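You operate a simulated robot arm through the tools that you are given. There is no shell and no other tool. Be economical: measure what you need, move in short steps, check, and stop when the job is done.

You run a simulated robot arm. Do the job below in one go: nothing can be reset, and whatever is moved stays where it is left.

TASK
Take the cream cylinder from the brown table and leave it on the top of the drawer chest. Then take the brass nut and leave it on the top of the drawer chest. Then push the green cabinet drawer shut. Do these in the order given.

The check looks at the end state, three seconds after you hand in, the way a careful person would. Anything else that was tipped, shoved, dropped, spilled or broken makes it a failure.

THE ROBOT
A 6-joint arm with a two-finger gripper on a trunk, on a base that drives. Base frame: it is fixed to the floor where the robot stands at the start and does not move with it; the origin is under the middle of the robot, x ahead of it, y to its left, z up; the surface under the hand at the start is at about z = 760. Units: mm, degrees, N and s.
With the tool pointing down near the work surface it reaches from about 240 to 480 mm from the robot's upright axis, wherever it stands. Its first joint turns from -115.0 to 115.0 degrees. Places, roughly: brass nut [1000, -1500, 750]; green cabinet drawer [8000, 6900, 300]; top of the drawer chest [800, -4200, 800]. Payload 2.1 kg.
The tool frame sits at the grasp point between the pads (the TCP): z along the fingers, y along the line on which they close. The tips reach 20 mm beyond it. The gripper opens to 100 mm. The gripper's body begins 63 mm behind the TCP.
Orientation is that of the tool frame in the base frame, as [roll, pitch, yaw] about the fixed x, y, z axes, in that order (R = Rz(yaw) Ry(pitch) Rx(roll)). With the fingers straight down and closing along the base's y, the tool's x points along the base's -x, its y along +y and its z along -z.

THE INTERFACE
- The arm moves only by the tool move_arm. Its argument "moves" is one flat list of numbers, 7 for each row, row after row: the turn, a rotation vector about the tool's x, y, z in units of 8 degrees (1.0 is 8 degrees), then the shift along the tool's x, y, z in units of 25 mm (1.0 is 25 mm), then the finger opening in mm, from 0 to 100. In form: [rx, ry, rz, dx, dy, dz, jaw, rx, ry, rz, dx, dy, dz, jaw, ...]. A call has 1 to 10 rows; each row shifts and turns the commanded pose from where the row before left it, along the tool's axes as they then stand. A call with a number of a shift or a turn outside -1 to 1 is refused whole. Rows are played at 5 a second. More than 50 mm and 8.6 degrees between two rows, or a gripper value outside its range, and nothing of the call is played. Where a pose cannot be reached the arm comes as near as it can. A force on the tool above 40 N (or 10 N above the force at the start of the call, whichever is more), or a blocked arm, ends the call early, and 0.2 s more pass. The fingers move at their own pace (about 153 mm/s each) and stop on an object; they squeeze with about 38 N. The grip force told is the motor's: it shows also when the fingers shut on nothing. Time passes only in rows, and 0.2 s behind the last, so rows that do not move let the fingers close. It gives the time, the measured TCP pose, the force on the tool (base axes), the opening and the grip force at its end, in the units of the frame above (readings bear some noise), with the torque about the TCP (base axes, N m) and any sound that the robot's microphone picked up, and new pictures: "views" is both (left out), scene, wrist or none.
- Cameras (640 x 400 px; columns grow to the right, rows downward): "scene" is now at [20.4, 139.9, 1427.8]; the picture's right is [0.01, -1.00, 0.00], its down [-0.72, -0.00, -0.69] and it looks along [0.69, 0.00, -0.72] (base axes); focal length 253 px, centre (320, 200). "wrist" rides on the gripper at [70, -19, -99] in the tool frame; the picture's right is [0.26, 0.97, 0.00], its down [-0.75, 0.20, -0.63] and it looks along [-0.61, 0.16, 0.78] (tool axes); focal length 230 px, centre (320, 200). There is no depth. A picture from a camera that has moved, and an enlarged one, comes with that camera's place and axes in the base frame and with its lens.
- move_column(by): slides the trunk up (or, below 0, down) by that many mm; the arm and the scene camera ride with it, the base frame stays. It gives what a move gives, with no picture.
- base_move(legs): drives the robot by 1 to 6 legs, each [ahead, turn to the left] in mm and degrees, along the robot's own axes; the way and the turn of a leg run together, so that a leg with both is an arc; at most 1500 mm and 180 degrees a leg. The arm and the cameras ride along, it lands a little off, and it stops where it bumps. It gives what a move gives, and a new picture of the scene camera.
- pan_tilt(pan, tilt): turns the head with the scene camera to pan (to the left, within 155 degrees either way) and tilt (down, from -29 to 69), counted from straight ahead of the robot. It gives what a move gives, and a new picture of the scene camera.
- enlarge(camera, box): a new picture of the part [left, top, right, bottom] of that camera's present view, enlarged. No time passes.
- hand_in(): hands the job in; it is judged then, once.

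Work in short steps. Places have to be worked out from the pictures, the camera data and where the tool is seen: move nearer, look again, correct. Check each grasp and each placing, and mend what went wrong. You have 165 turns and 260 pictures in all, those below and enlarged ones among them. Open the gripper and draw the arm clear of the work before you hand the job in, unless the task says otherwise; then end with one line.

The tools are called after "Request:" as a command line: name --argument value ..., lists and objects as JSON in quotes. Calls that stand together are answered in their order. move_arm: Moves the arm, as the interface text tells. Its arguments: {"type":"object","properties":{"moves":{"type":"array"},"views":{"type":"string","enum":["both","scene","wrist","none"]}},"required":["moves"]} The other tools are called the same way: move_column (by) slides the trunk up or down; base_move (legs) drives the base; pan_tilt (pan, tilt) turns the head that bears the scene camera; enlarge (camera, box) takes an enlarged picture of a part of a camera's view; hand_in () hands the job in.

At the start:

```text
t: 0.0
tool_pos: [312.4, 97.5, 1077.2]
orientation: [-179.9, 0.0, -179.7]
wrist_force: [-0.4, 0.5, 0.2]
ft_torque: [0.0, 0.0, -0.01]
width: 100.0
grasp_force: 0.1
trunk travel left (down, up): [-634.0, 356.0]
robot x, y, heading: [4.4, 1.1, -0.2]
head pan, tilt: [0.3, 46.0]
```

scene: 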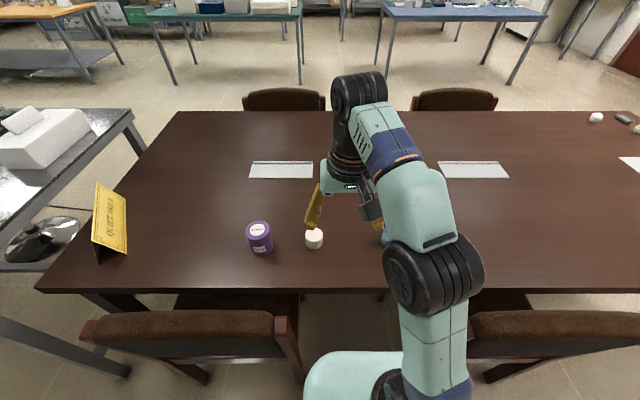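
wrist: 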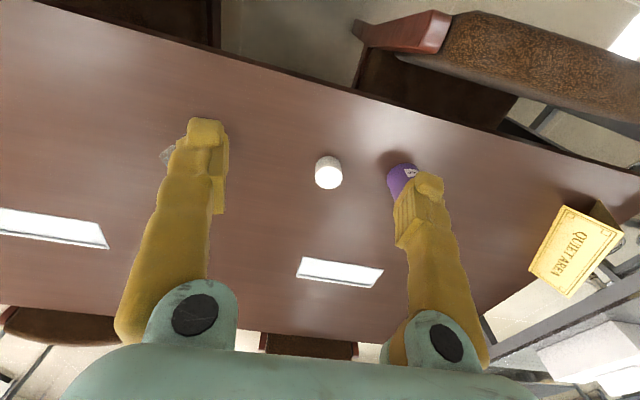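

The cream cylinder is at about (481, 159) by both cameras, slightly beyond reach. I'll enlarge it, and look down to see what clearance there is ahead of the base.

Request:
enlarge --camera "scene" --box '[230, 190, 410, 300]'

Request:
pan_tilt --pan 0 --tilt 69

```text
3.56 times, centred on (320, 245) of scene
camera zoom: at [20.4, 139.9, 1427.8], right [0.01, -1.0, 0.0], down [-0.72, 0.0, -0.69], along [0.69, 0.0, -0.72], focal length 901 px, centre (320, 40)
```

zoom: 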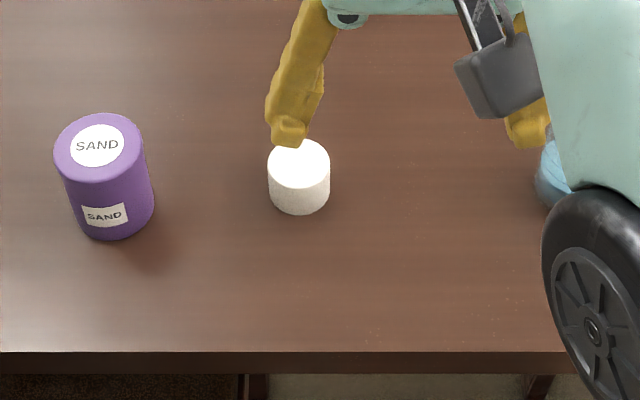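

```text
t: 0.9
tool_pos: [311.4, 97.8, 1078.0]
orientation: [180.0, 0.0, -179.6]
wrist_force: [0.4, -0.3, -0.2]
ft_torque: [0.01, -0.02, 0.0]
width: 100.0
grasp_force: 0.2
trunk travel left (down, up): [-634.0, 356.0]
robot x, y, heading: [1.6, -1.7, 0.2]
head pan, tilt: [0.0, 68.8]
camera scene: at [-4.1, 139.4, 1400.4], right [0.0, -1.0, 0.0], down [-0.93, 0.0, -0.36], along [0.36, 0.0, -0.93], focal length 253 px, centre (320, 200)
```

scene: 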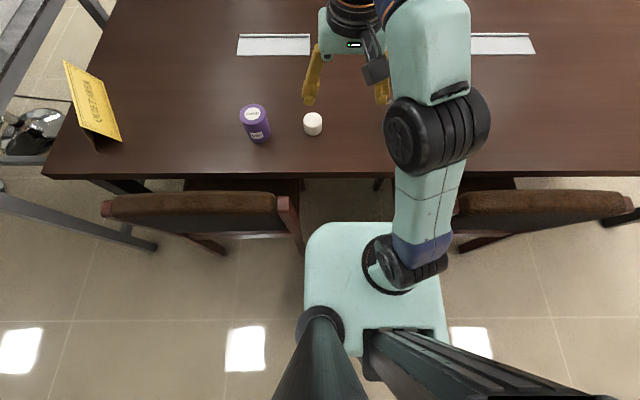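

The cylinder is about 53 mm across and 40 high. The gap between the chairs is tight, so I'll try to reach it without driving, first moving to above it at z≈900.

Request:
move_arm --moves '[0, 0, 0, -0.97, 0.35, 1, 100, 0, 0, 0, -0.97, 0.35, 1, 100, 0, 0, 0, -0.97, 0.35, 1, 100, 0, 0, 0, -0.97, 0.35, 1, 100, 0, 0, 0, -0.97, 0.35, 1, 100, 0, 0, 0, -0.97, 0.35, 1, 100, 0, 0, 0, -0.97, 0.35, 1, 100, 0, 0, 0, 0, 0, 0, 100]'

```text
t: 2.7
tool_pos: [434.3, 142.0, 918.2]
orientation: [180.0, -0.1, -179.7]
wrist_force: [0.3, -0.4, -0.9]
ft_torque: [0.0, 0.03, -0.02]
width: 99.9
grasp_force: 0.1
out of reach, approached as far as the arm can: row 5, 6, 7
trunk travel left (down, up): [-634.0, 356.0]
robot x, y, heading: [0.7, 2.3, -0.0]
head pan, tilt: [0.0, 68.8]
camera scene: at [-4.1, 139.4, 1400.3], right [0.0, -1.0, 0.0], down [-0.93, 0.0, -0.36], along [0.36, 0.0, -0.93], focal length 253 px, centre (320, 200)
camera wrist: at [366.3, 123.3, 1016.0], right [-0.26, 0.96, 0.0], down [0.75, 0.2, 0.63], along [0.61, 0.17, -0.78], focal length 230 px, centre (320, 200)
```

scene: 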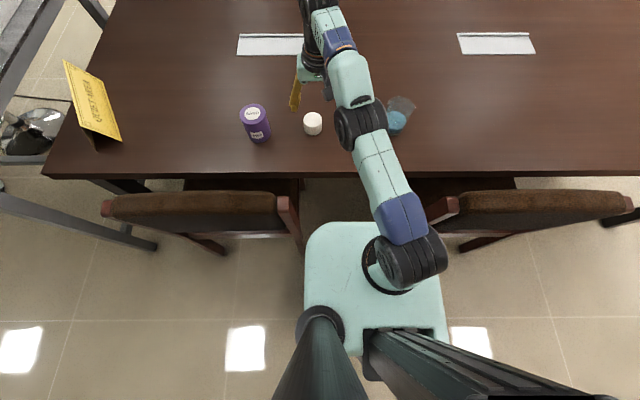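
wrist: 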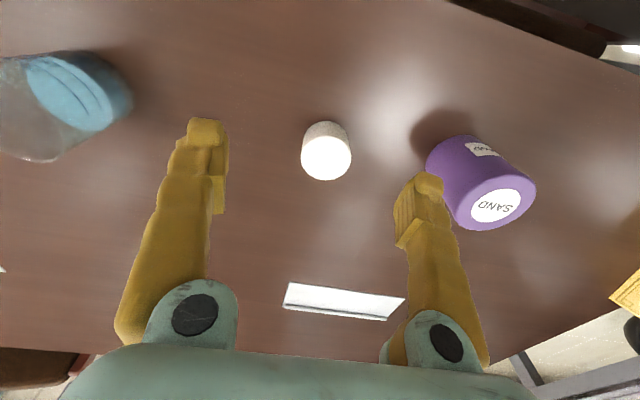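

Reach is slightly short with the tool vertical, so I'll tilt the fingers outward 24° about the closing axis and move on towards the cylinder, staying above it.

Request:
move_arm --moves '[0, -1, 0, 0, 0, 0, 100, 0, -1, 0, 0, 0, 0, 100, 0, -1, 0, 0, 0, 0, 100, 0, 0, 0, 0, 0, 0, 100]'

```text
t: 3.7
tool_pos: [435.2, 143.2, 917.6]
orientation: [-180.0, -0.1, -179.6]
wrist_force: [-0.2, 0.5, -0.4]
ft_torque: [0.0, -0.02, 0.0]
width: 100.2
grasp_force: 0.1
out of reach, approached as far as the arm can: row 1, 2, 3
trunk travel left (down, up): [-634.0, 356.0]
robot x, y, heading: [-2.5, 2.7, -0.2]
head pan, tilt: [0.0, 68.8]
camera scene: at [-4.1, 139.4, 1400.4], right [0.0, -1.0, 0.0], down [-0.93, 0.0, -0.36], along [0.36, 0.0, -0.93], focal length 253 px, centre (320, 200)
camera wrist: at [366.3, 123.3, 1016.1], right [-0.26, 0.96, 0.0], down [0.75, 0.2, 0.63], along [0.61, 0.17, -0.78], focal length 230 px, centre (320, 200)
```

scene: 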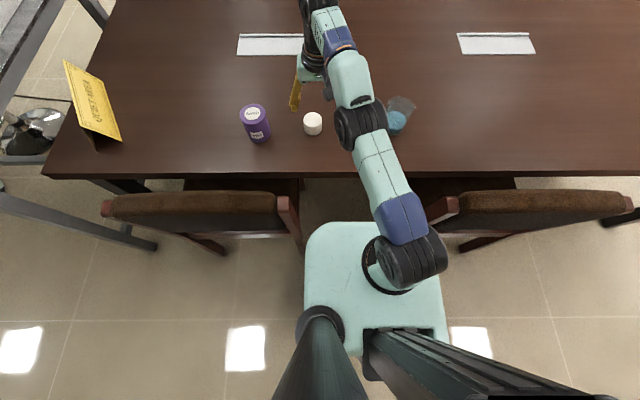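
wrist: 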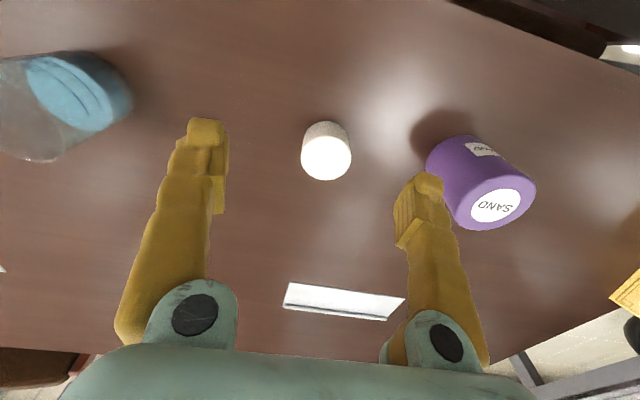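

The tilt was blocked at this reach, so I'll back off 60 mm while tilting to see how the arm responds.

Request:
move_arm --moves '[0, 0, 0, 1, 0, 0, 100, 0, 0, 0, 1, 0, 0, 100, 0, 0, 0, 1, 0, 0, 100, 0, -1, 0, 0, 0, 0, 100, 0, -1, 0, 0, 0, 0, 100, 0, -1, 0, 0, 0, 0, 100, 0, 0, 0, 0, 0, 0, 100]' --views "none"

```text
t: 5.3
tool_pos: [380.4, 142.3, 919.3]
orientation: [-179.9, 24.0, -179.7]
wrist_force: [0.0, 0.7, 0.3]
ft_torque: [-0.01, 0.01, -0.01]
width: 99.8
grasp_force: 0.0
out of reach, approached as far as the arm can: row 1, 2
trunk travel left (down, up): [-634.0, 356.0]
robot x, y, heading: [0.4, -1.8, 0.1]
head pan, tilt: [0.0, 68.8]
```

Tilt works here (24°, fingers pointing outward). Next I'll move outward 100 mm and left 18 mm at constant height.

Request:
move_arm --moves '[0, 0, 0, -0.91, 0.18, 0.41, 100, 0, 0, 0, -0.91, 0.18, 0.41, 100, 0, 0, 0, -0.91, 0.18, 0.41, 100, 0, 0, 0, -0.91, 0.18, 0.41, 100, 0, 0, 0, 0, 0, 0, 100]' --views "none"

```text
t: 6.5
tool_pos: [479.7, 162.2, 919.7]
orientation: [180.0, 23.9, -179.7]
wrist_force: [-0.3, 0.4, 0.4]
ft_torque: [0.01, -0.05, 0.03]
width: 100.0
grasp_force: 0.1
trunk travel left (down, up): [-634.0, 356.0]
robot x, y, heading: [-1.1, 0.3, -0.2]
head pan, tilt: [0.0, 68.8]
```

Reachable now at (480, 162). Descending 100 mm vertically, then a look.

Request:
move_arm --moves '[0, 0, 0, 0.41, 0, 0.91, 100, 0, 0, 0, 0.41, 0, 0.91, 100, 0, 0, 0, 0.41, 0, 0.91, 100, 0, 0, 0, 0.41, 0, 0.91, 100, 0, 0, 0, 0, 0, 0, 100]'

```text
t: 7.7
tool_pos: [478.5, 161.3, 817.3]
orientation: [180.0, 24.0, -179.8]
wrist_force: [0.1, -0.1, 0.2]
ft_torque: [0.0, -0.02, 0.0]
width: 100.1
grasp_force: 0.1
trunk travel left (down, up): [-634.0, 356.0]
robot x, y, heading: [-1.6, -1.1, 0.2]
head pan, tilt: [0.0, 68.8]
camera scene: at [-4.4, 139.3, 1400.4], right [0.0, -1.0, 0.0], down [-0.93, 0.0, -0.36], along [0.36, 0.0, -0.93], focal length 253 px, centre (320, 200)
camera wrist: at [375.7, 142.5, 879.9], right [-0.24, 0.97, -0.1], down [0.43, 0.2, 0.88], along [0.87, 0.17, -0.46], focal length 230 px, centre (320, 200)
```

scene: 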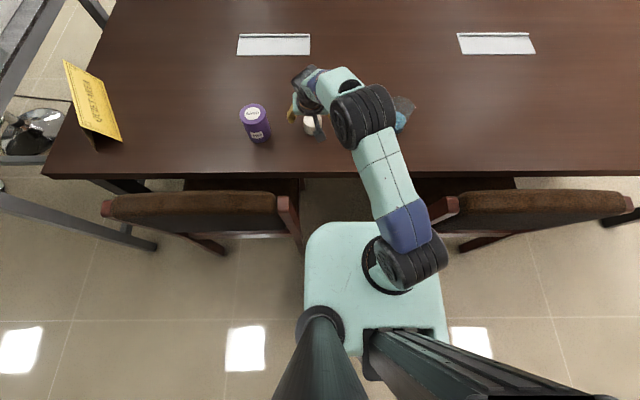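
wrist: 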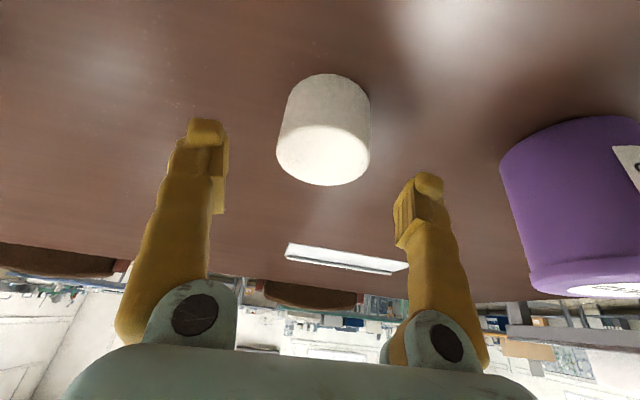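

The cylinder is centred near (475, 160), between the fingers. Descending 27 mm with a small shift back, and closing.

Request:
move_arm --moves '[0, 0, 0, 0.35, 0, 0.42, 100, 0, 0, 0, 0.22, 0, 0.49, 100, 0, 0, 0, 0, 0, 0, 100, 0, 0, 0, 0, 0, 0, 40, 0, 0, 0, 0, 0, 0, 40, 0, 0, 0, 0, 0, 0, 40]'

```text
t: 9.1
tool_pos: [474.6, 163.0, 794.1]
orientation: [-180.0, 24.0, -179.7]
wrist_force: [-0.5, -1.2, 0.6]
ft_torque: [0.06, -0.06, 0.02]
width: 51.7
grasp_force: 37.8
trunk travel left (down, up): [-634.0, 356.0]
robot x, y, heading: [-0.9, 0.6, -0.2]
head pan, tilt: [0.0, 68.8]
camera scene: at [-4.2, 139.4, 1400.3], right [0.0, -1.0, 0.0], down [-0.93, 0.0, -0.36], along [0.36, 0.0, -0.93], focal length 253 px, centre (320, 200)
camera wrist: at [372.1, 144.1, 855.8], right [-0.24, 0.96, -0.11], down [0.43, 0.2, 0.88], along [0.87, 0.17, -0.46], focal length 230 px, centre (320, 200)
```

scene: 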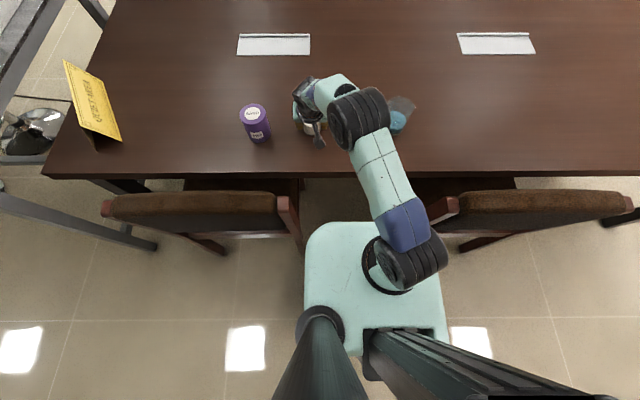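
wrist: 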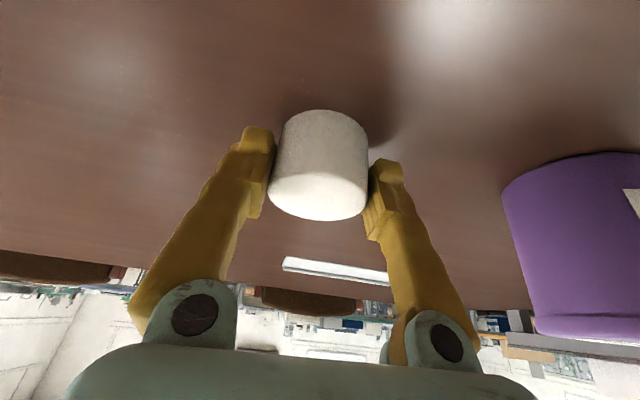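

Gripped at 51.7 mm. Lifting 150 mm straight up.

Request:
move_arm --moves '[0, 0, 0, -0.41, 0, -0.91, 40, 0, 0, 0, -0.41, 0, -0.91, 40, 0, 0, 0, -0.41, 0, -0.91, 40, 0, 0, 0, -0.41, 0, -0.91, 40, 0, 0, 0, -0.41, 0, -0.91, 40, 0, 0, 0, -0.41, 0, -0.91, 40, 0, 0, 0, 0, 0, 0, 40]' --views "wrist"

Request:
pan_tilt --pan -90 --tilt 25

Request:
pan_tilt --pan -140 --tilt 30

```text
t: 10.7
tool_pos: [476.5, 163.3, 943.7]
orientation: [179.9, 24.1, -179.7]
wrist_force: [0.0, 0.5, 0.0]
ft_torque: [0.0, 0.05, -0.03]
width: 51.6
grasp_force: 38.0
trunk travel left (down, up): [-634.0, 356.0]
robot x, y, heading: [4.6, 0.1, 0.1]
head pan, tilt: [0.0, 68.8]
camera wrist: at [374.4, 144.8, 1005.1], right [-0.24, 0.96, -0.1], down [0.43, 0.2, 0.88], along [0.87, 0.17, -0.46], focal length 230 px, centre (320, 200)
```

wrist: 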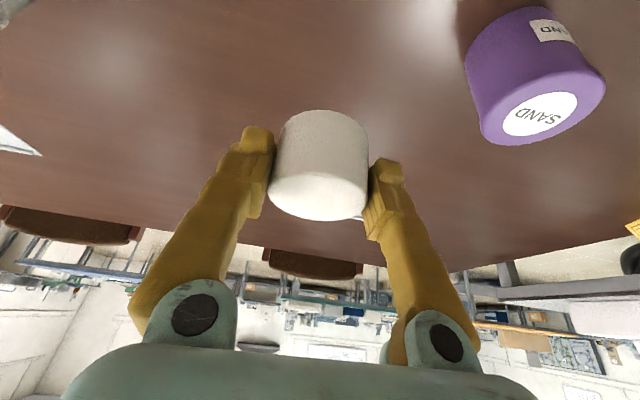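

```text
t: 12.3
tool_pos: [476.4, 163.4, 942.7]
orientation: [-180.0, 24.0, -179.7]
wrist_force: [0.5, 0.1, 0.5]
ft_torque: [-0.02, 0.0, 0.02]
width: 51.9
grasp_force: 38.5
trunk travel left (down, up): [-634.0, 356.0]
robot x, y, heading: [2.6, 0.4, -0.1]
head pan, tilt: [-90.0, 25.0]
camera scene: at [-59.9, 47.3, 1459.8], right [-1.0, 0.0, 0.0], down [0.0, 0.42, -0.91], along [0.0, -0.91, -0.42], focal length 253 px, centre (320, 200)
```

scene: 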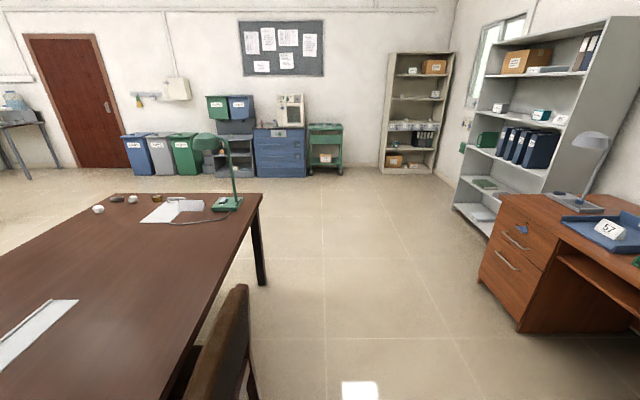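

```text
t: 13.5
tool_pos: [476.8, 162.9, 943.1]
orientation: [-180.0, 24.0, -179.6]
wrist_force: [0.0, 0.3, -0.4]
ft_torque: [-0.01, 0.04, -0.01]
width: 51.7
grasp_force: 38.4
trunk travel left (down, up): [-634.0, 356.0]
robot x, y, heading: [1.9, -0.2, 0.0]
head pan, tilt: [-140.0, 30.0]
camera scene: at [-129.2, 81.2, 1451.9], right [-0.64, 0.77, 0.0], down [0.38, 0.32, -0.87], along [-0.66, -0.56, -0.5], focal length 253 px, centre (320, 200)
```

scene: 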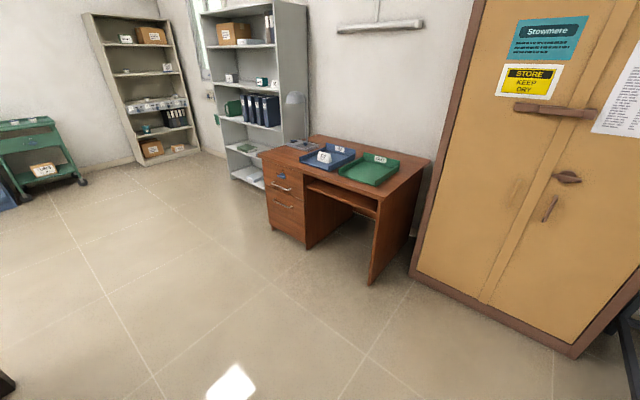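

Holding the cylinder. The blue drawer chest is at the far wall, behind the table's right end. I'll enlarge that part.

Request:
pan_tilt --pan -90 --tilt 20

Request:
enlarge --camera "scene" --box '[180, 100, 380, 225]'

Request:
enlarge --camera "scene" --box '[60, 190, 280, 300]'

```text
t: 14.7
tool_pos: [477.7, 163.7, 941.5]
orientation: [-180.0, 24.0, -179.7]
wrist_force: [-0.2, 0.2, -0.1]
ft_torque: [0.03, -0.03, 0.0]
width: 51.6
grasp_force: 38.1
trunk travel left (down, up): [-634.0, 356.0]
robot x, y, heading: [3.1, -1.9, -0.2]
head pan, tilt: [-90.0, 20.0]
camera scene: at [-60.1, 46.3, 1467.9], right [-1.0, 0.0, 0.0], down [0.0, 0.34, -0.94], along [0.0, -0.94, -0.34], focal length 253 px, centre (320, 200)
```

scene: 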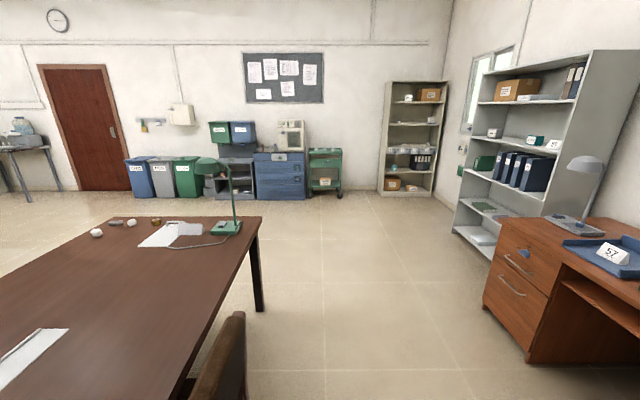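

```text
3.20 times, centred on (280, 162) of scene
camera zoom: at [-60.1, 46.3, 1467.9], right [-1.0, 0.0, 0.0], down [0.0, 0.34, -0.94], along [0.0, -0.94, -0.34], focal length 810 px, centre (448, 320)
```

zoom: 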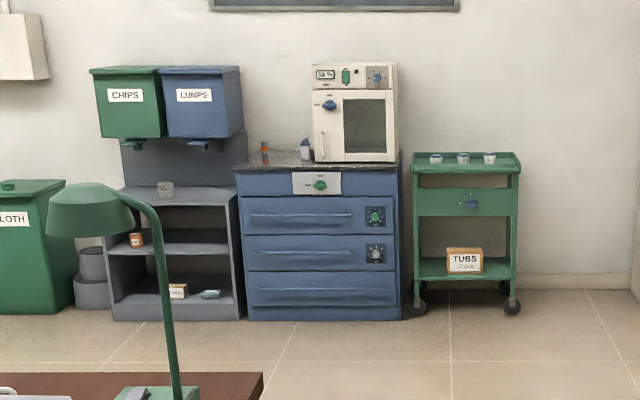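

```text
2.91 times, centred on (170, 245) of scene
camera zoom: at [-60.1, 46.3, 1467.9], right [-1.0, 0.0, 0.0], down [0.0, 0.34, -0.94], along [0.0, -0.94, -0.34], focal length 737 px, centre (756, 69)
```

zoom: 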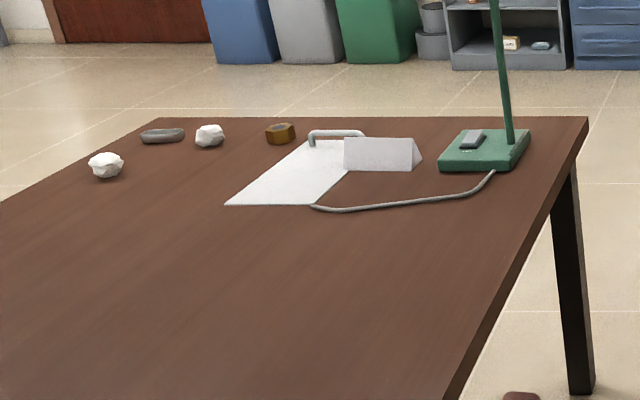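

The chest spans about x 185–1060 with its front at y≈-4013, and its front-left top is free; the nut is near (1003, -1450). I'll back out from the chairs first and check.

Request:
base_move --legs '[[-450, 0], [0, -90]]'

Request:
pan_tilt --pan 0 --tilt 30

```text
t: 21.2
tool_pos: [-280.7, -478.1, 943.9]
orientation: [-179.9, 23.9, 91.2]
wrist_force: [0.1, -0.9, -0.1]
ft_torque: [0.01, 0.02, -0.04]
width: 51.5
grasp_force: 37.6
trunk travel left (down, up): [-634.0, 356.0]
robot x, y, heading: [-452.7, -0.2, -88.9]
head pan, tilt: [-90.0, 20.0]
camera scene: at [-407.9, 57.6, 1467.9], right [-0.02, 1.0, 0.0], down [0.34, 0.01, -0.94], along [-0.94, -0.01, -0.34], focal length 253 px, centre (320, 200)
```

scene: 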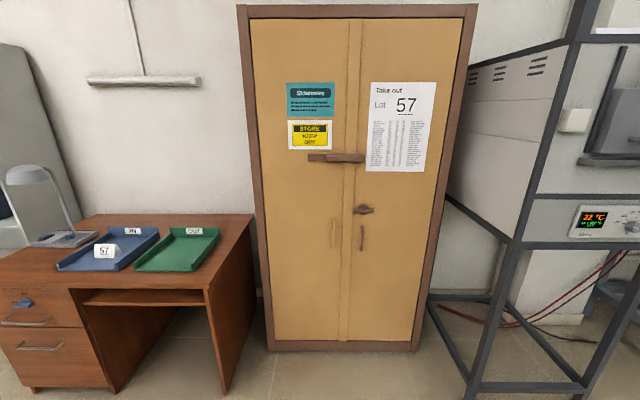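

```text
t: 22.9
tool_pos: [-281.7, -476.7, 943.0]
orientation: [180.0, 24.1, 91.1]
wrist_force: [0.2, -0.6, 0.4]
ft_torque: [0.01, -0.01, -0.01]
width: 51.5
grasp_force: 38.6
trunk travel left (down, up): [-634.0, 356.0]
robot x, y, heading: [-453.0, -1.6, -89.2]
head pan, tilt: [0.0, 30.0]
camera scene: at [-313.4, -31.4, 1451.8], right [-1.0, -0.02, 0.0], down [-0.01, 0.5, -0.87], along [0.01, -0.87, -0.5], focal length 253 px, centre (320, 200)
```

scene: 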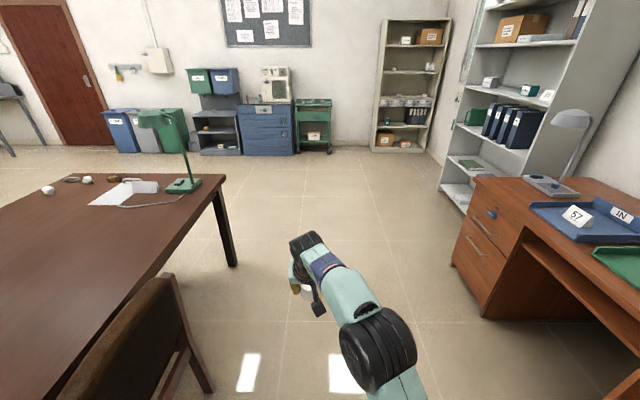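

The way is clear. Driving south past the table, then across in front of the chest.

Request:
base_move --legs '[[1400, 0], [1300, 0], [0, 89], [1300, 0], [0, -90]]'

```text
t: 49.6
tool_pos: [1123.4, -3053.7, 943.3]
orientation: [-179.9, 24.0, 95.6]
wrist_force: [0.6, 0.0, 0.2]
ft_torque: [-0.04, 0.01, 0.0]
width: 51.7
grasp_force: 38.2
trunk travel left (down, up): [-634.0, 356.0]
robot x, y, heading: [913.9, -2591.8, -84.7]
head pan, tilt: [0.0, 30.0]
camera scene: at [1057.6, -2611.5, 1451.8], right [-1.0, -0.09, 0.0], down [-0.05, 0.5, -0.87], along [0.08, -0.86, -0.5], focal length 253 px, centre (320, 200)
```

scene: 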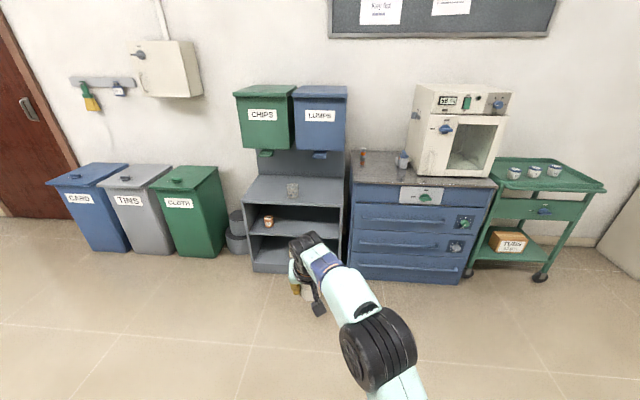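

The chest's front face is at y≈-3975, spanning x≈145–955, with top z≈775. The front-left zone, around (850, -4060), is free. I'll drive towards a stand-off at (690, -3600) facing it.

Request:
base_move --legs '[[0, -17.9], [850, 0], [0, 12.6]]'

Request:
pan_tilt --pan 0 --tilt 60

```text
t: 56.0
tool_pos: [898.0, -3920.2, 944.1]
orientation: [-180.0, 23.9, 90.9]
wrist_force: [-0.3, 0.2, -0.1]
ft_torque: [-0.03, 0.05, 0.01]
width: 51.9
grasp_force: 38.5
trunk travel left (down, up): [-634.0, 356.0]
robot x, y, heading: [730.3, -3442.6, -89.4]
head pan, tilt: [0.0, 30.0]
camera scene: at [869.5, -3473.8, 1451.8], right [-1.0, -0.01, 0.0], down [-0.01, 0.5, -0.87], along [0.01, -0.87, -0.5], focal length 253 px, centre (320, 200)
```

scene: 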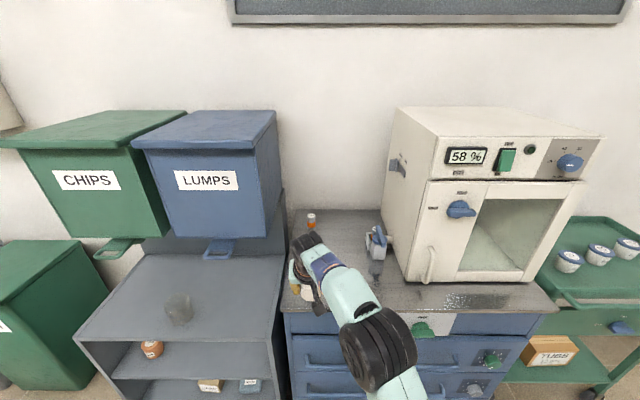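

```text
t: 57.0
tool_pos: [897.2, -3919.0, 943.1]
orientation: [180.0, 23.9, 90.9]
wrist_force: [-0.9, -0.6, 0.1]
ft_torque: [0.01, 0.02, 0.03]
width: 51.6
grasp_force: 37.7
trunk travel left (down, up): [-634.0, 356.0]
robot x, y, heading: [727.6, -3441.9, -89.2]
head pan, tilt: [0.0, 60.0]
camera scene: at [869.2, -3450.1, 1409.8], right [-1.0, -0.01, 0.0], down [-0.01, 0.87, -0.5], along [0.01, -0.5, -0.87], focal length 253 px, centre (320, 200)
```

scene: 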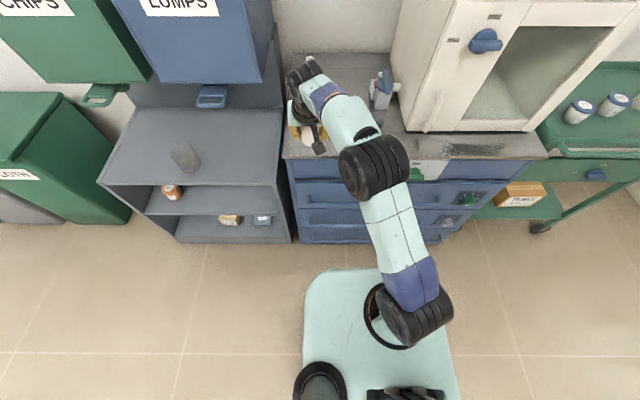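

I have at least 150 mm of clearance from base to chest, so I'll advance 115 mm. I'll then shift the hand right ~45 mm (base -x) and outward slightly.

Request:
base_move --legs '[[115, -0.8]]'

```text
t: 58.2
tool_pos: [892.4, -4037.2, 944.2]
orientation: [-180.0, 24.0, 90.1]
wrist_force: [0.5, 0.3, -0.6]
ft_torque: [0.0, 0.0, 0.04]
width: 51.7
grasp_force: 38.2
trunk travel left (down, up): [-634.0, 356.0]
robot x, y, heading: [728.2, -3559.6, -90.3]
head pan, tilt: [0.0, 60.0]
camera scene: at [869.5, -3567.4, 1409.7], right [-1.0, 0.0, 0.0], down [0.0, 0.87, -0.5], along [0.0, -0.5, -0.87], focal length 253 px, centre (320, 200)
```

scene: 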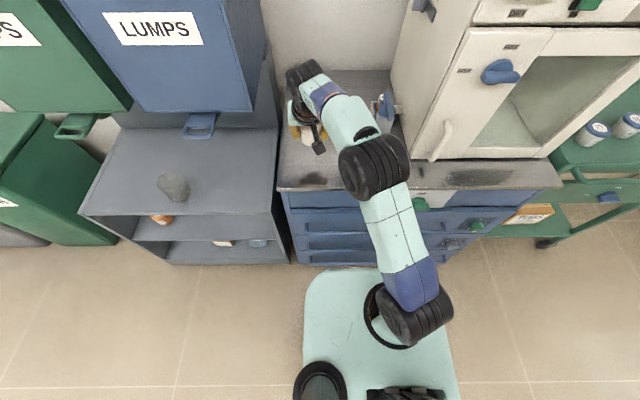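

Moving right 42 mm and forward 18 mm, then down to z≈820.

Request:
move_arm --moves '[0, 0, 0, -0.33, -0.85, 0.15, 40, 0, 0, 0, -0.33, -0.85, 0.15, 40, 0, 0, 0, 0.41, 0, 0.91, 40, 0, 0, 0, 0.41, 0, 0.91, 40, 0, 0, 0, 0.41, 0, 0.91, 40, 0, 0, 0, 0.41, 0, 0.91, 40, 0, 0, 0, 0.2, 0, 0.45, 40, 0, 0, 0, 0, 0, 0, 40]'

```text
t: 59.9
tool_pos: [849.5, -4057.0, 837.8]
orientation: [179.7, 25.3, 90.0]
wrist_force: [0.3, 3.4, 18.1]
ft_torque: [0.09, 0.17, -0.09]
width: 52.0
grasp_force: 38.0
trunk travel left (down, up): [-634.0, 356.0]
robot x, y, heading: [726.5, -3563.2, -90.1]
head pan, tilt: [0.0, 60.0]
stopped in row 8: the force on the tool passed its limit at 49 N (the readings are from after the stop); the commanded pose is now the measured one
camera scene: at [868.4, -3561.7, 1409.7], right [-1.0, 0.0, 0.0], down [0.0, 0.86, -0.5], along [0.0, -0.5, -0.86], focal length 253 px, centre (320, 200)
camera wrist: at [831.5, -3951.0, 897.7], right [0.97, 0.24, -0.1], down [0.2, -0.41, 0.89], along [0.17, -0.88, -0.44], focal length 230 px, centre (320, 200)
```

scene: 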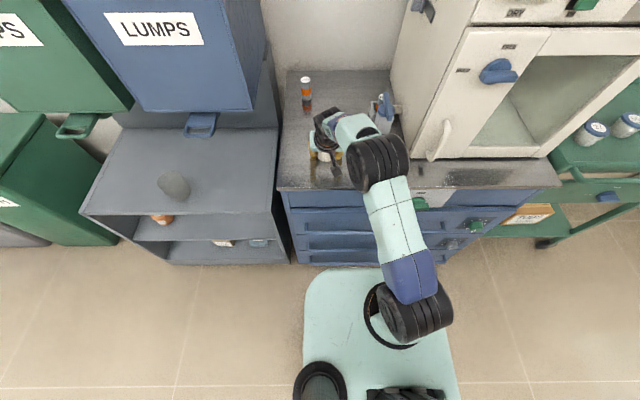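
wrist: 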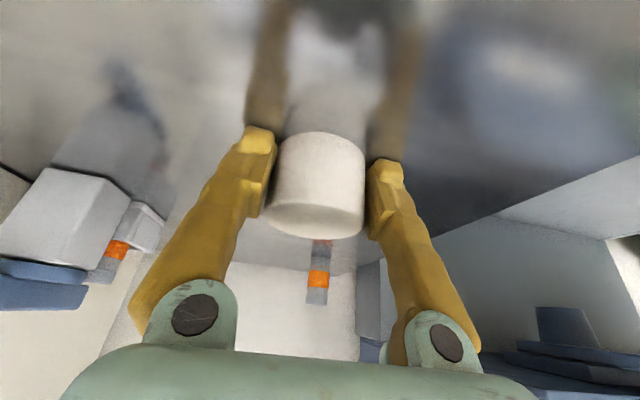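

Contact was at TCP z≈838, so the chest top is ≈803. I'll relieve the press by 2 mm, then open.

Request:
move_arm --moves '[0, 0, 0, -0.03, 0, -0.07, 40, 0, 0, 0, 0, 0, 0, 40, 0, 0, 0, 0, 0, 0, 60, 0, 0, 0, 0, 0, 0, 80, 0, 0, 0, 0, 0, 0, 90, 0, 0, 0, 0, 0, 0, 90]' --views "wrist"

```text
t: 61.3
tool_pos: [848.4, -4055.7, 836.2]
orientation: [179.9, 24.3, 90.1]
wrist_force: [0.0, 2.8, 7.6]
ft_torque: [0.08, 0.43, -0.06]
width: 90.7
grasp_force: 1.1
trunk travel left (down, up): [-634.0, 356.0]
robot x, y, heading: [730.7, -3563.0, -90.1]
head pan, tilt: [0.0, 60.0]
camera wrist: at [831.1, -3950.1, 896.6], right [0.97, 0.24, -0.11], down [0.2, -0.42, 0.88], along [0.17, -0.88, -0.45], focal length 230 px, centre (320, 200)
```

wrist: 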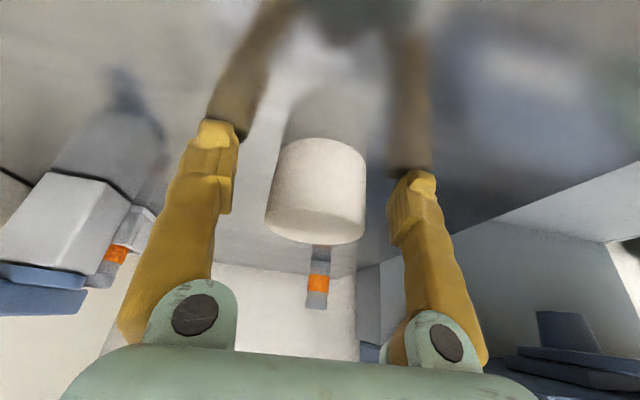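

The cylinder is released and standing. Withdrawing along the finger axis, then looking.

Request:
move_arm --moves '[0, 0, 0, 0, 0, -0.4, 95, 0, 0, 0, 0, 0, -0.8, 95, 0, 0, 0, 0, 0, -1, 95, 0, 0, 0, 0, 0, -1, 95, 0, 0, 0, 0, 0, -1, 95, 0, 0, 0, 0, 0, -1, 95, 0, 0, 0, 0, 0, 0, 95]'

```text
t: 62.9
tool_pos: [848.7, -4004.7, 954.9]
orientation: [179.7, 24.6, 90.1]
wrist_force: [0.2, 0.0, 0.9]
ft_torque: [-0.01, 0.03, -0.01]
width: 95.2
grasp_force: 0.0
trunk travel left (down, up): [-634.0, 356.0]
robot x, y, heading: [727.5, -3562.7, -90.6]
head pan, tilt: [0.0, 60.0]
camera scene: at [869.7, -3567.6, 1409.7], right [-1.0, 0.0, 0.0], down [0.0, 0.87, -0.5], along [0.0, -0.5, -0.87], focal length 253 px, centre (320, 200)
camera wrist: at [830.9, -3900.1, 1015.9], right [0.97, 0.24, -0.1], down [0.2, -0.42, 0.89], along [0.17, -0.88, -0.45], focal length 230 px, centre (320, 200)
```

scene: 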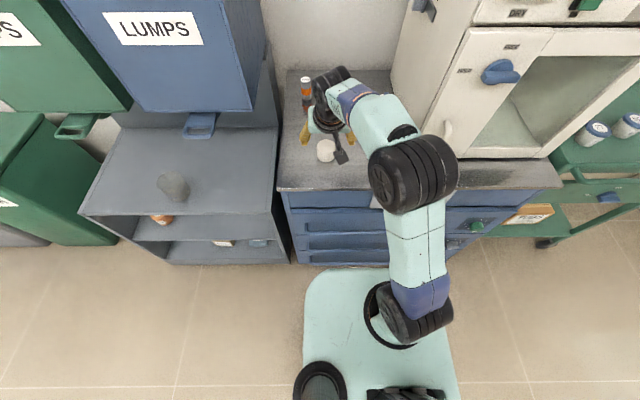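
wrist: 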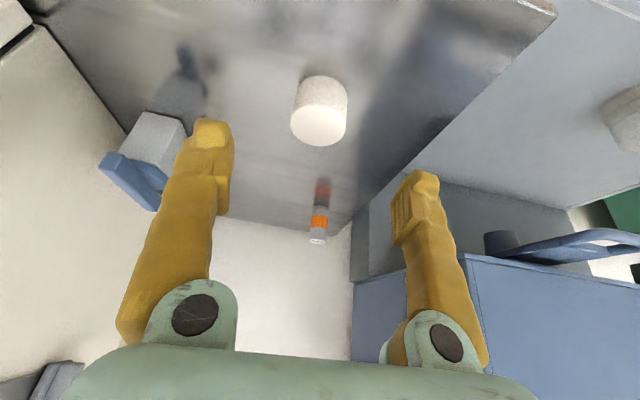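

The cylinder stands upright on the chest at about (848, -4057). Now I'll back away, turn round, and drive to the far end of the table for the nut.

Request:
base_move --legs '[[-1000, 0], [0, 149.5], [600, 0], [0, 30.8]]'

Request:
pan_tilt --pan 0 --tilt 45

```text
t: 78.8
tool_pos: [906.7, -1578.8, 955.4]
orientation: [179.9, 24.6, -89.8]
wrist_force: [-0.7, 0.4, -0.1]
ft_torque: [-0.01, -0.03, 0.0]
width: 94.8
grasp_force: 0.1
trunk travel left (down, up): [-634.0, 356.0]
robot x, y, heading: [1025.9, -2023.2, 89.8]
head pan, tilt: [0.0, 60.0]
camera scene: at [885.6, -2017.1, 1409.7], right [1.0, 0.0, 0.0], down [0.0, -0.87, -0.5], along [0.0, 0.5, -0.87], focal length 253 px, centre (320, 200)
```

scene: 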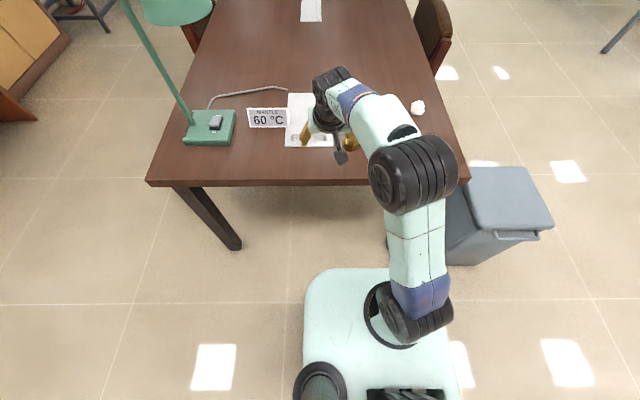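

```text
t: 79.6
tool_pos: [905.5, -1578.9, 954.8]
orientation: [179.8, 24.6, -89.9]
wrist_force: [-0.7, -0.2, -0.1]
ft_torque: [-0.02, 0.01, 0.01]
width: 95.1
grasp_force: 0.0
trunk travel left (down, up): [-634.0, 356.0]
robot x, y, heading: [1029.1, -2023.4, 89.8]
head pan, tilt: [0.0, 45.0]
camera scene: at [885.7, -2002.4, 1429.2], right [1.0, 0.0, 0.0], down [0.0, -0.71, -0.71], along [0.0, 0.71, -0.71], focal length 253 px, centre (320, 200)
```

scene: 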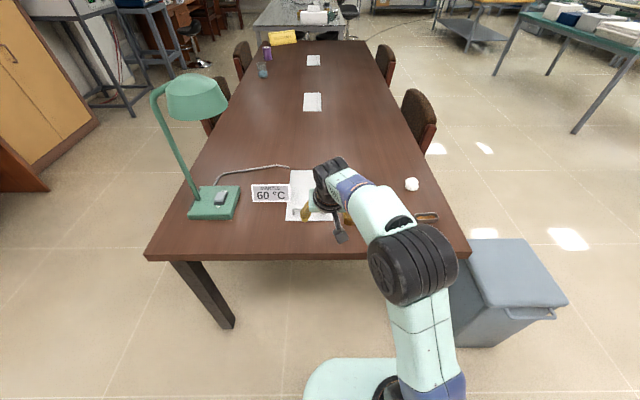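

The nut is seen behind the arm at about (992, -1430). Moving the hand right 85 mm and taking a wrist view.

Request:
move_arm --moves '[0, 0, 0, 0, -0.85, 0, 95, 0, 0, 0, 0, -0.85, 0, 95, 0, 0, 0, 0, -0.85, 0, 95, 0, 0, 0, 0, -0.85, 0, 95, 0, 0, 0, 0, 0, 0, 95]'

```text
t: 80.8
tool_pos: [991.2, -1577.3, 955.1]
orientation: [180.0, 24.6, -89.9]
wrist_force: [-0.1, 0.2, 0.0]
ft_torque: [-0.01, 0.0, 0.02]
width: 95.1
grasp_force: 0.1
trunk travel left (down, up): [-634.0, 356.0]
robot x, y, heading: [1025.3, -2025.2, 89.8]
head pan, tilt: [0.0, 45.0]
camera scene: at [885.3, -2002.4, 1429.2], right [1.0, 0.0, 0.0], down [0.0, -0.71, -0.71], along [0.0, 0.71, -0.71], focal length 253 px, centre (320, 200)
camera wrist: at [1010.8, -1681.9, 1015.8], right [-0.97, -0.24, -0.11], down [-0.2, 0.42, 0.89], along [-0.17, 0.88, -0.45], focal length 230 px, centre (320, 200)
```

scene: 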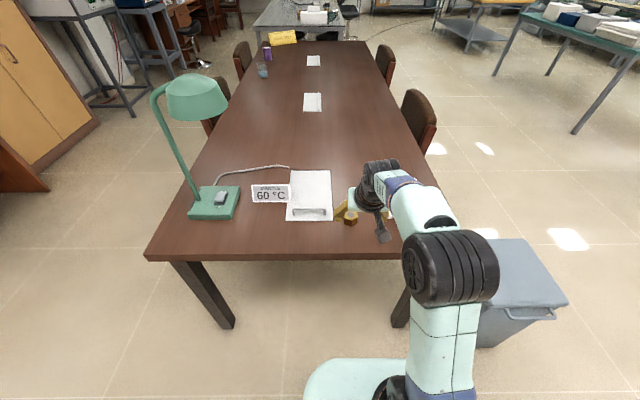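
wrist: 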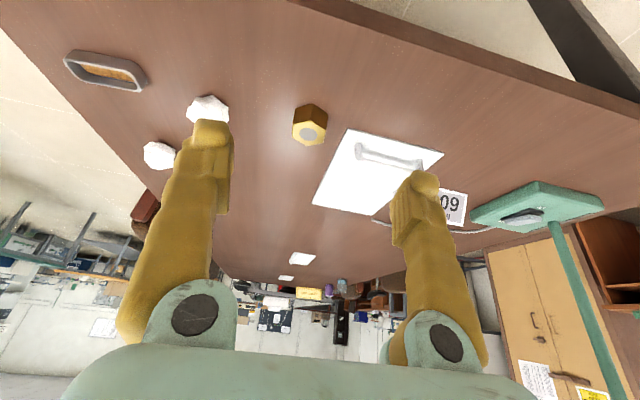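

The nut stands with hole up at about (991, -1444), about 46 mm wide. I'll check its flat orientation.

Request:
enlarge --camera "wrist" --box '[260, 80, 360, 165]'

Request:
enlarge --camera "scene" --box '[280, 160, 400, 240]'

```text
4.71 times, centred on (310, 122) of wrist
camera zoom: at [1010.8, -1681.9, 1015.8], right [-0.97, -0.24, -0.11], down [-0.2, 0.42, 0.89], along [-0.17, 0.88, -0.45], focal length 1083 px, centre (367, 565)
```

zoom: 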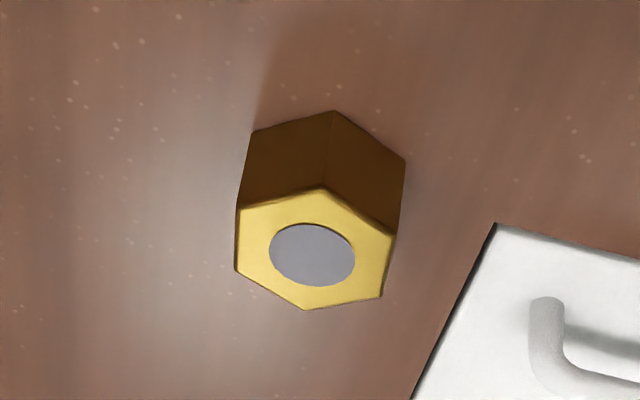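

```text
5.00 times, centred on (340, 200) of scene
camera zoom: at [885.3, -2002.4, 1429.2], right [1.0, 0.0, 0.0], down [0.0, -0.71, -0.71], along [0.0, 0.71, -0.71], focal length 1266 px, centre (220, 200)
```

zoom: 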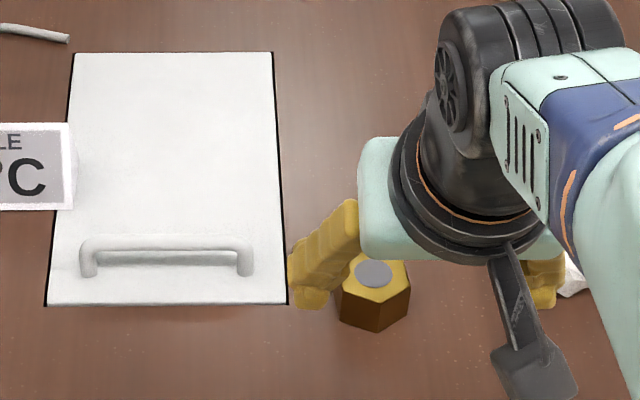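

Its flats face ±x, so the present closing direction suits. It's 580 mm ahead of the axis, so I'll drive 110 mm forward and then check with the jaw at 78.

Request:
base_move --legs '[[110, 0]]'

Request:
move_arm --moves '[0, 0, 0, 0.41, 0, 0.91, 78, 0, 0, 0, 0.41, 0, 0.91, 78, 0, 0, 0, 0.41, 0, 0.91, 78, 0, 0, 0, 0, 0, 0, 78]'

```text
t: 82.0
tool_pos: [990.1, -1469.4, 954.8]
orientation: [179.8, 24.6, -89.9]
wrist_force: [0.2, -0.6, -0.2]
ft_torque: [0.0, 0.01, -0.05]
width: 95.1
grasp_force: 0.2
trunk travel left (down, up): [-634.0, 356.0]
robot x, y, heading: [1023.4, -1913.5, 89.5]
head pan, tilt: [0.0, 45.0]
camera scene: at [886.0, -1893.2, 1429.2], right [1.0, 0.0, 0.0], down [0.0, -0.71, -0.71], along [0.0, 0.71, -0.71], focal length 253 px, centre (320, 200)
```

scene: 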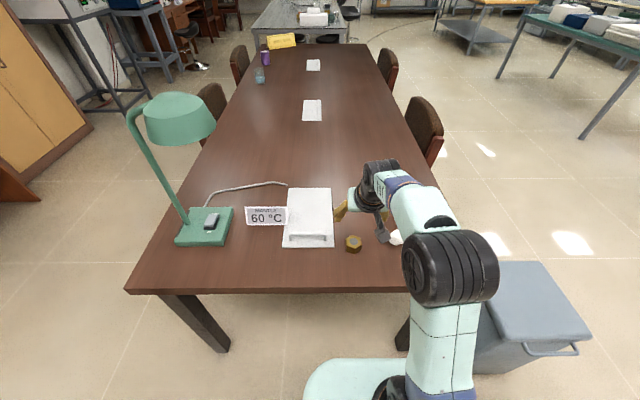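

```text
t: 83.0
tool_pos: [989.8, -1467.7, 881.0]
orientation: [179.8, 24.5, -90.0]
wrist_force: [-0.7, 0.7, -0.6]
ft_torque: [0.04, 0.03, 0.0]
width: 77.9
grasp_force: 0.1
trunk travel left (down, up): [-634.0, 356.0]
robot x, y, heading: [1029.6, -1916.5, 89.9]
head pan, tilt: [0.0, 45.0]
camera scene: at [886.1, -1893.6, 1429.2], right [1.0, 0.0, 0.0], down [0.0, -0.71, -0.71], along [0.0, 0.71, -0.71], focal length 253 px, centre (320, 200)
camera wrist: at [1010.0, -1572.4, 942.3], right [-0.97, -0.24, -0.11], down [-0.2, 0.42, 0.89], along [-0.17, 0.88, -0.45], focal length 230 px, centre (320, 200)
```

scene: 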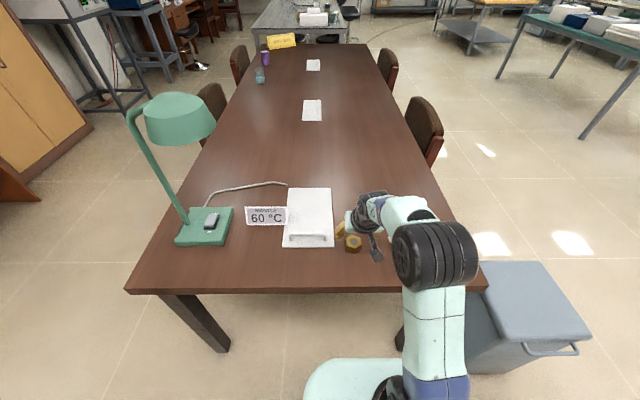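
wrist: 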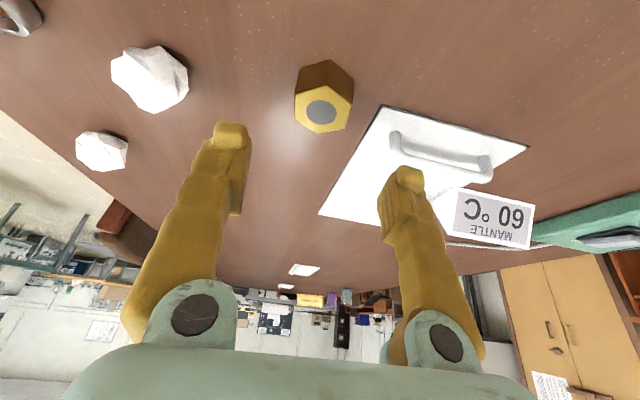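

Nut at (990, -1437), TCP x matches. Moving forward 30 mm and down to z≈789.

Request:
move_arm --moves '[0, 0, 0, -0.56, 0, 0.26, 78, 0, 0, 0, -0.56, 0, 0.26, 78, 0, 0, 0, 0.41, 0, 0.91, 78, 0, 0, 0, 0.41, 0, 0.91, 78, 0, 0, 0, 0.41, 0, 0.91, 78, 0, 0, 0, 0.26, 0, 0.58, 78, 0, 0, 0, 0, 0, 0, 78]'

```text
t: 84.6
tool_pos: [988.8, -1435.9, 788.8]
orientation: [179.7, 24.6, -90.0]
wrist_force: [0.2, 0.8, -0.1]
ft_torque: [0.03, 0.01, -0.03]
width: 77.9
grasp_force: 0.1
trunk travel left (down, up): [-634.0, 356.0]
robot x, y, heading: [1020.4, -1913.7, 89.7]
head pan, tilt: [0.0, 45.0]
camera scene: at [886.0, -1893.5, 1429.2], right [1.0, 0.0, 0.0], down [0.0, -0.71, -0.71], along [0.0, 0.71, -0.71], focal length 253 px, centre (320, 200)
camera wrist: at [1010.0, -1540.7, 848.1], right [-0.97, -0.24, -0.1], down [-0.2, 0.42, 0.89], along [-0.17, 0.88, -0.45], focal length 230 px, centre (320, 200)
```

scene: 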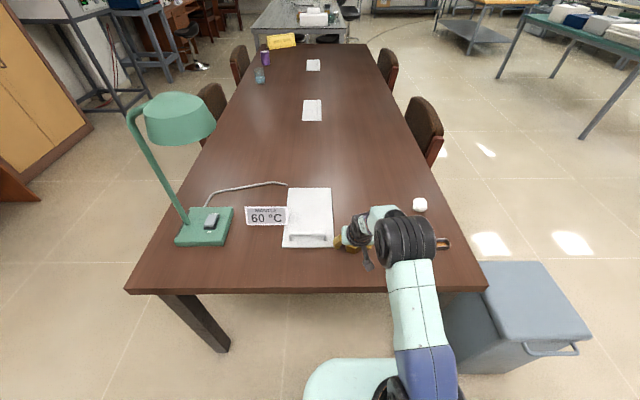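
wrist: 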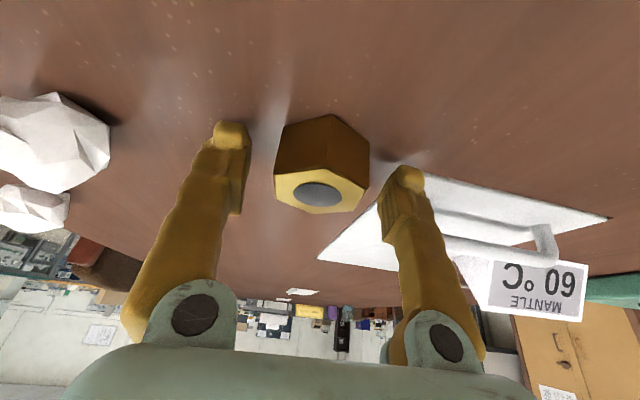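

The nut is between the fingers. Closing.

Request:
move_arm --moves '[0, 0, 0, 0, 0, 0, 60, 0, 0, 0, 0, 0, 0, 35, 0, 0, 0, 0, 0, 0, 35, 0, 0, 0, 0, 0, 0, 35]' --views "wrist"

```text
t: 85.6
tool_pos: [990.6, -1435.7, 789.4]
orientation: [179.8, 24.6, -90.0]
wrist_force: [-0.2, 0.0, 0.1]
ft_torque: [-0.02, -0.1, 0.06]
width: 47.4
grasp_force: 38.4
trunk travel left (down, up): [-634.0, 356.0]
robot x, y, heading: [1026.3, -1915.7, 89.6]
head pan, tilt: [0.0, 45.0]
camera wrist: at [1010.1, -1540.5, 848.3], right [-0.97, -0.24, -0.11], down [-0.2, 0.42, 0.89], along [-0.17, 0.88, -0.45], focal length 230 px, centre (320, 200)
```

wrist: 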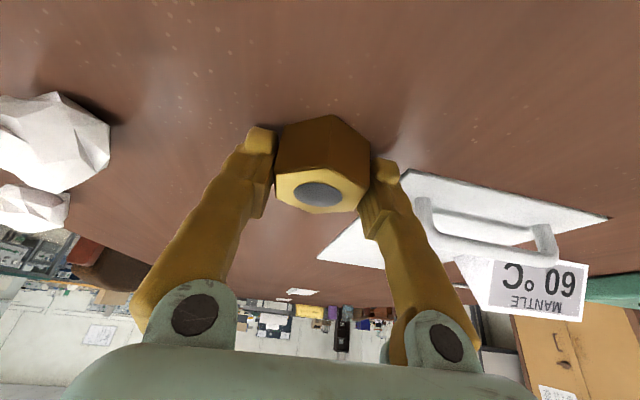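

Gripped at 47.4 mm. Lifting 150 mm and checking weight and slip.

Request:
move_arm --moves '[0, 0, 0, -0.41, 0, -0.91, 35, 0, 0, 0, -0.41, 0, -0.91, 35, 0, 0, 0, -0.41, 0, -0.91, 35, 0, 0, 0, -0.41, 0, -0.91, 35, 0, 0, 0, -0.41, 0, -0.91, 35, 0, 0, 0, -0.41, 0, -0.91, 35, 0, 0, 0, 0, 0, 0, 35]' --views "wrist"

```text
t: 87.2
tool_pos: [989.5, -1436.6, 941.5]
orientation: [179.8, 24.6, -89.9]
wrist_force: [0.4, 0.5, -3.9]
ft_torque: [-0.03, 0.01, 0.01]
width: 46.7
grasp_force: 38.0
trunk travel left (down, up): [-634.0, 356.0]
robot x, y, heading: [1027.0, -1915.0, 89.7]
head pan, tilt: [0.0, 45.0]
camera wrist: at [1010.7, -1540.5, 1002.2], right [-0.97, -0.24, -0.1], down [-0.2, 0.42, 0.89], along [-0.17, 0.88, -0.45], focal length 230 px, centre (320, 200)
```

wrist: 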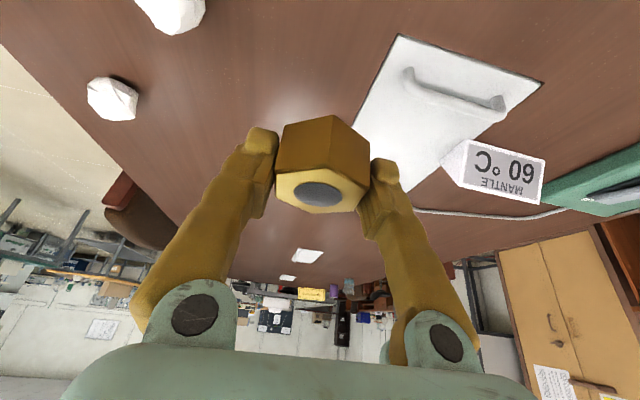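

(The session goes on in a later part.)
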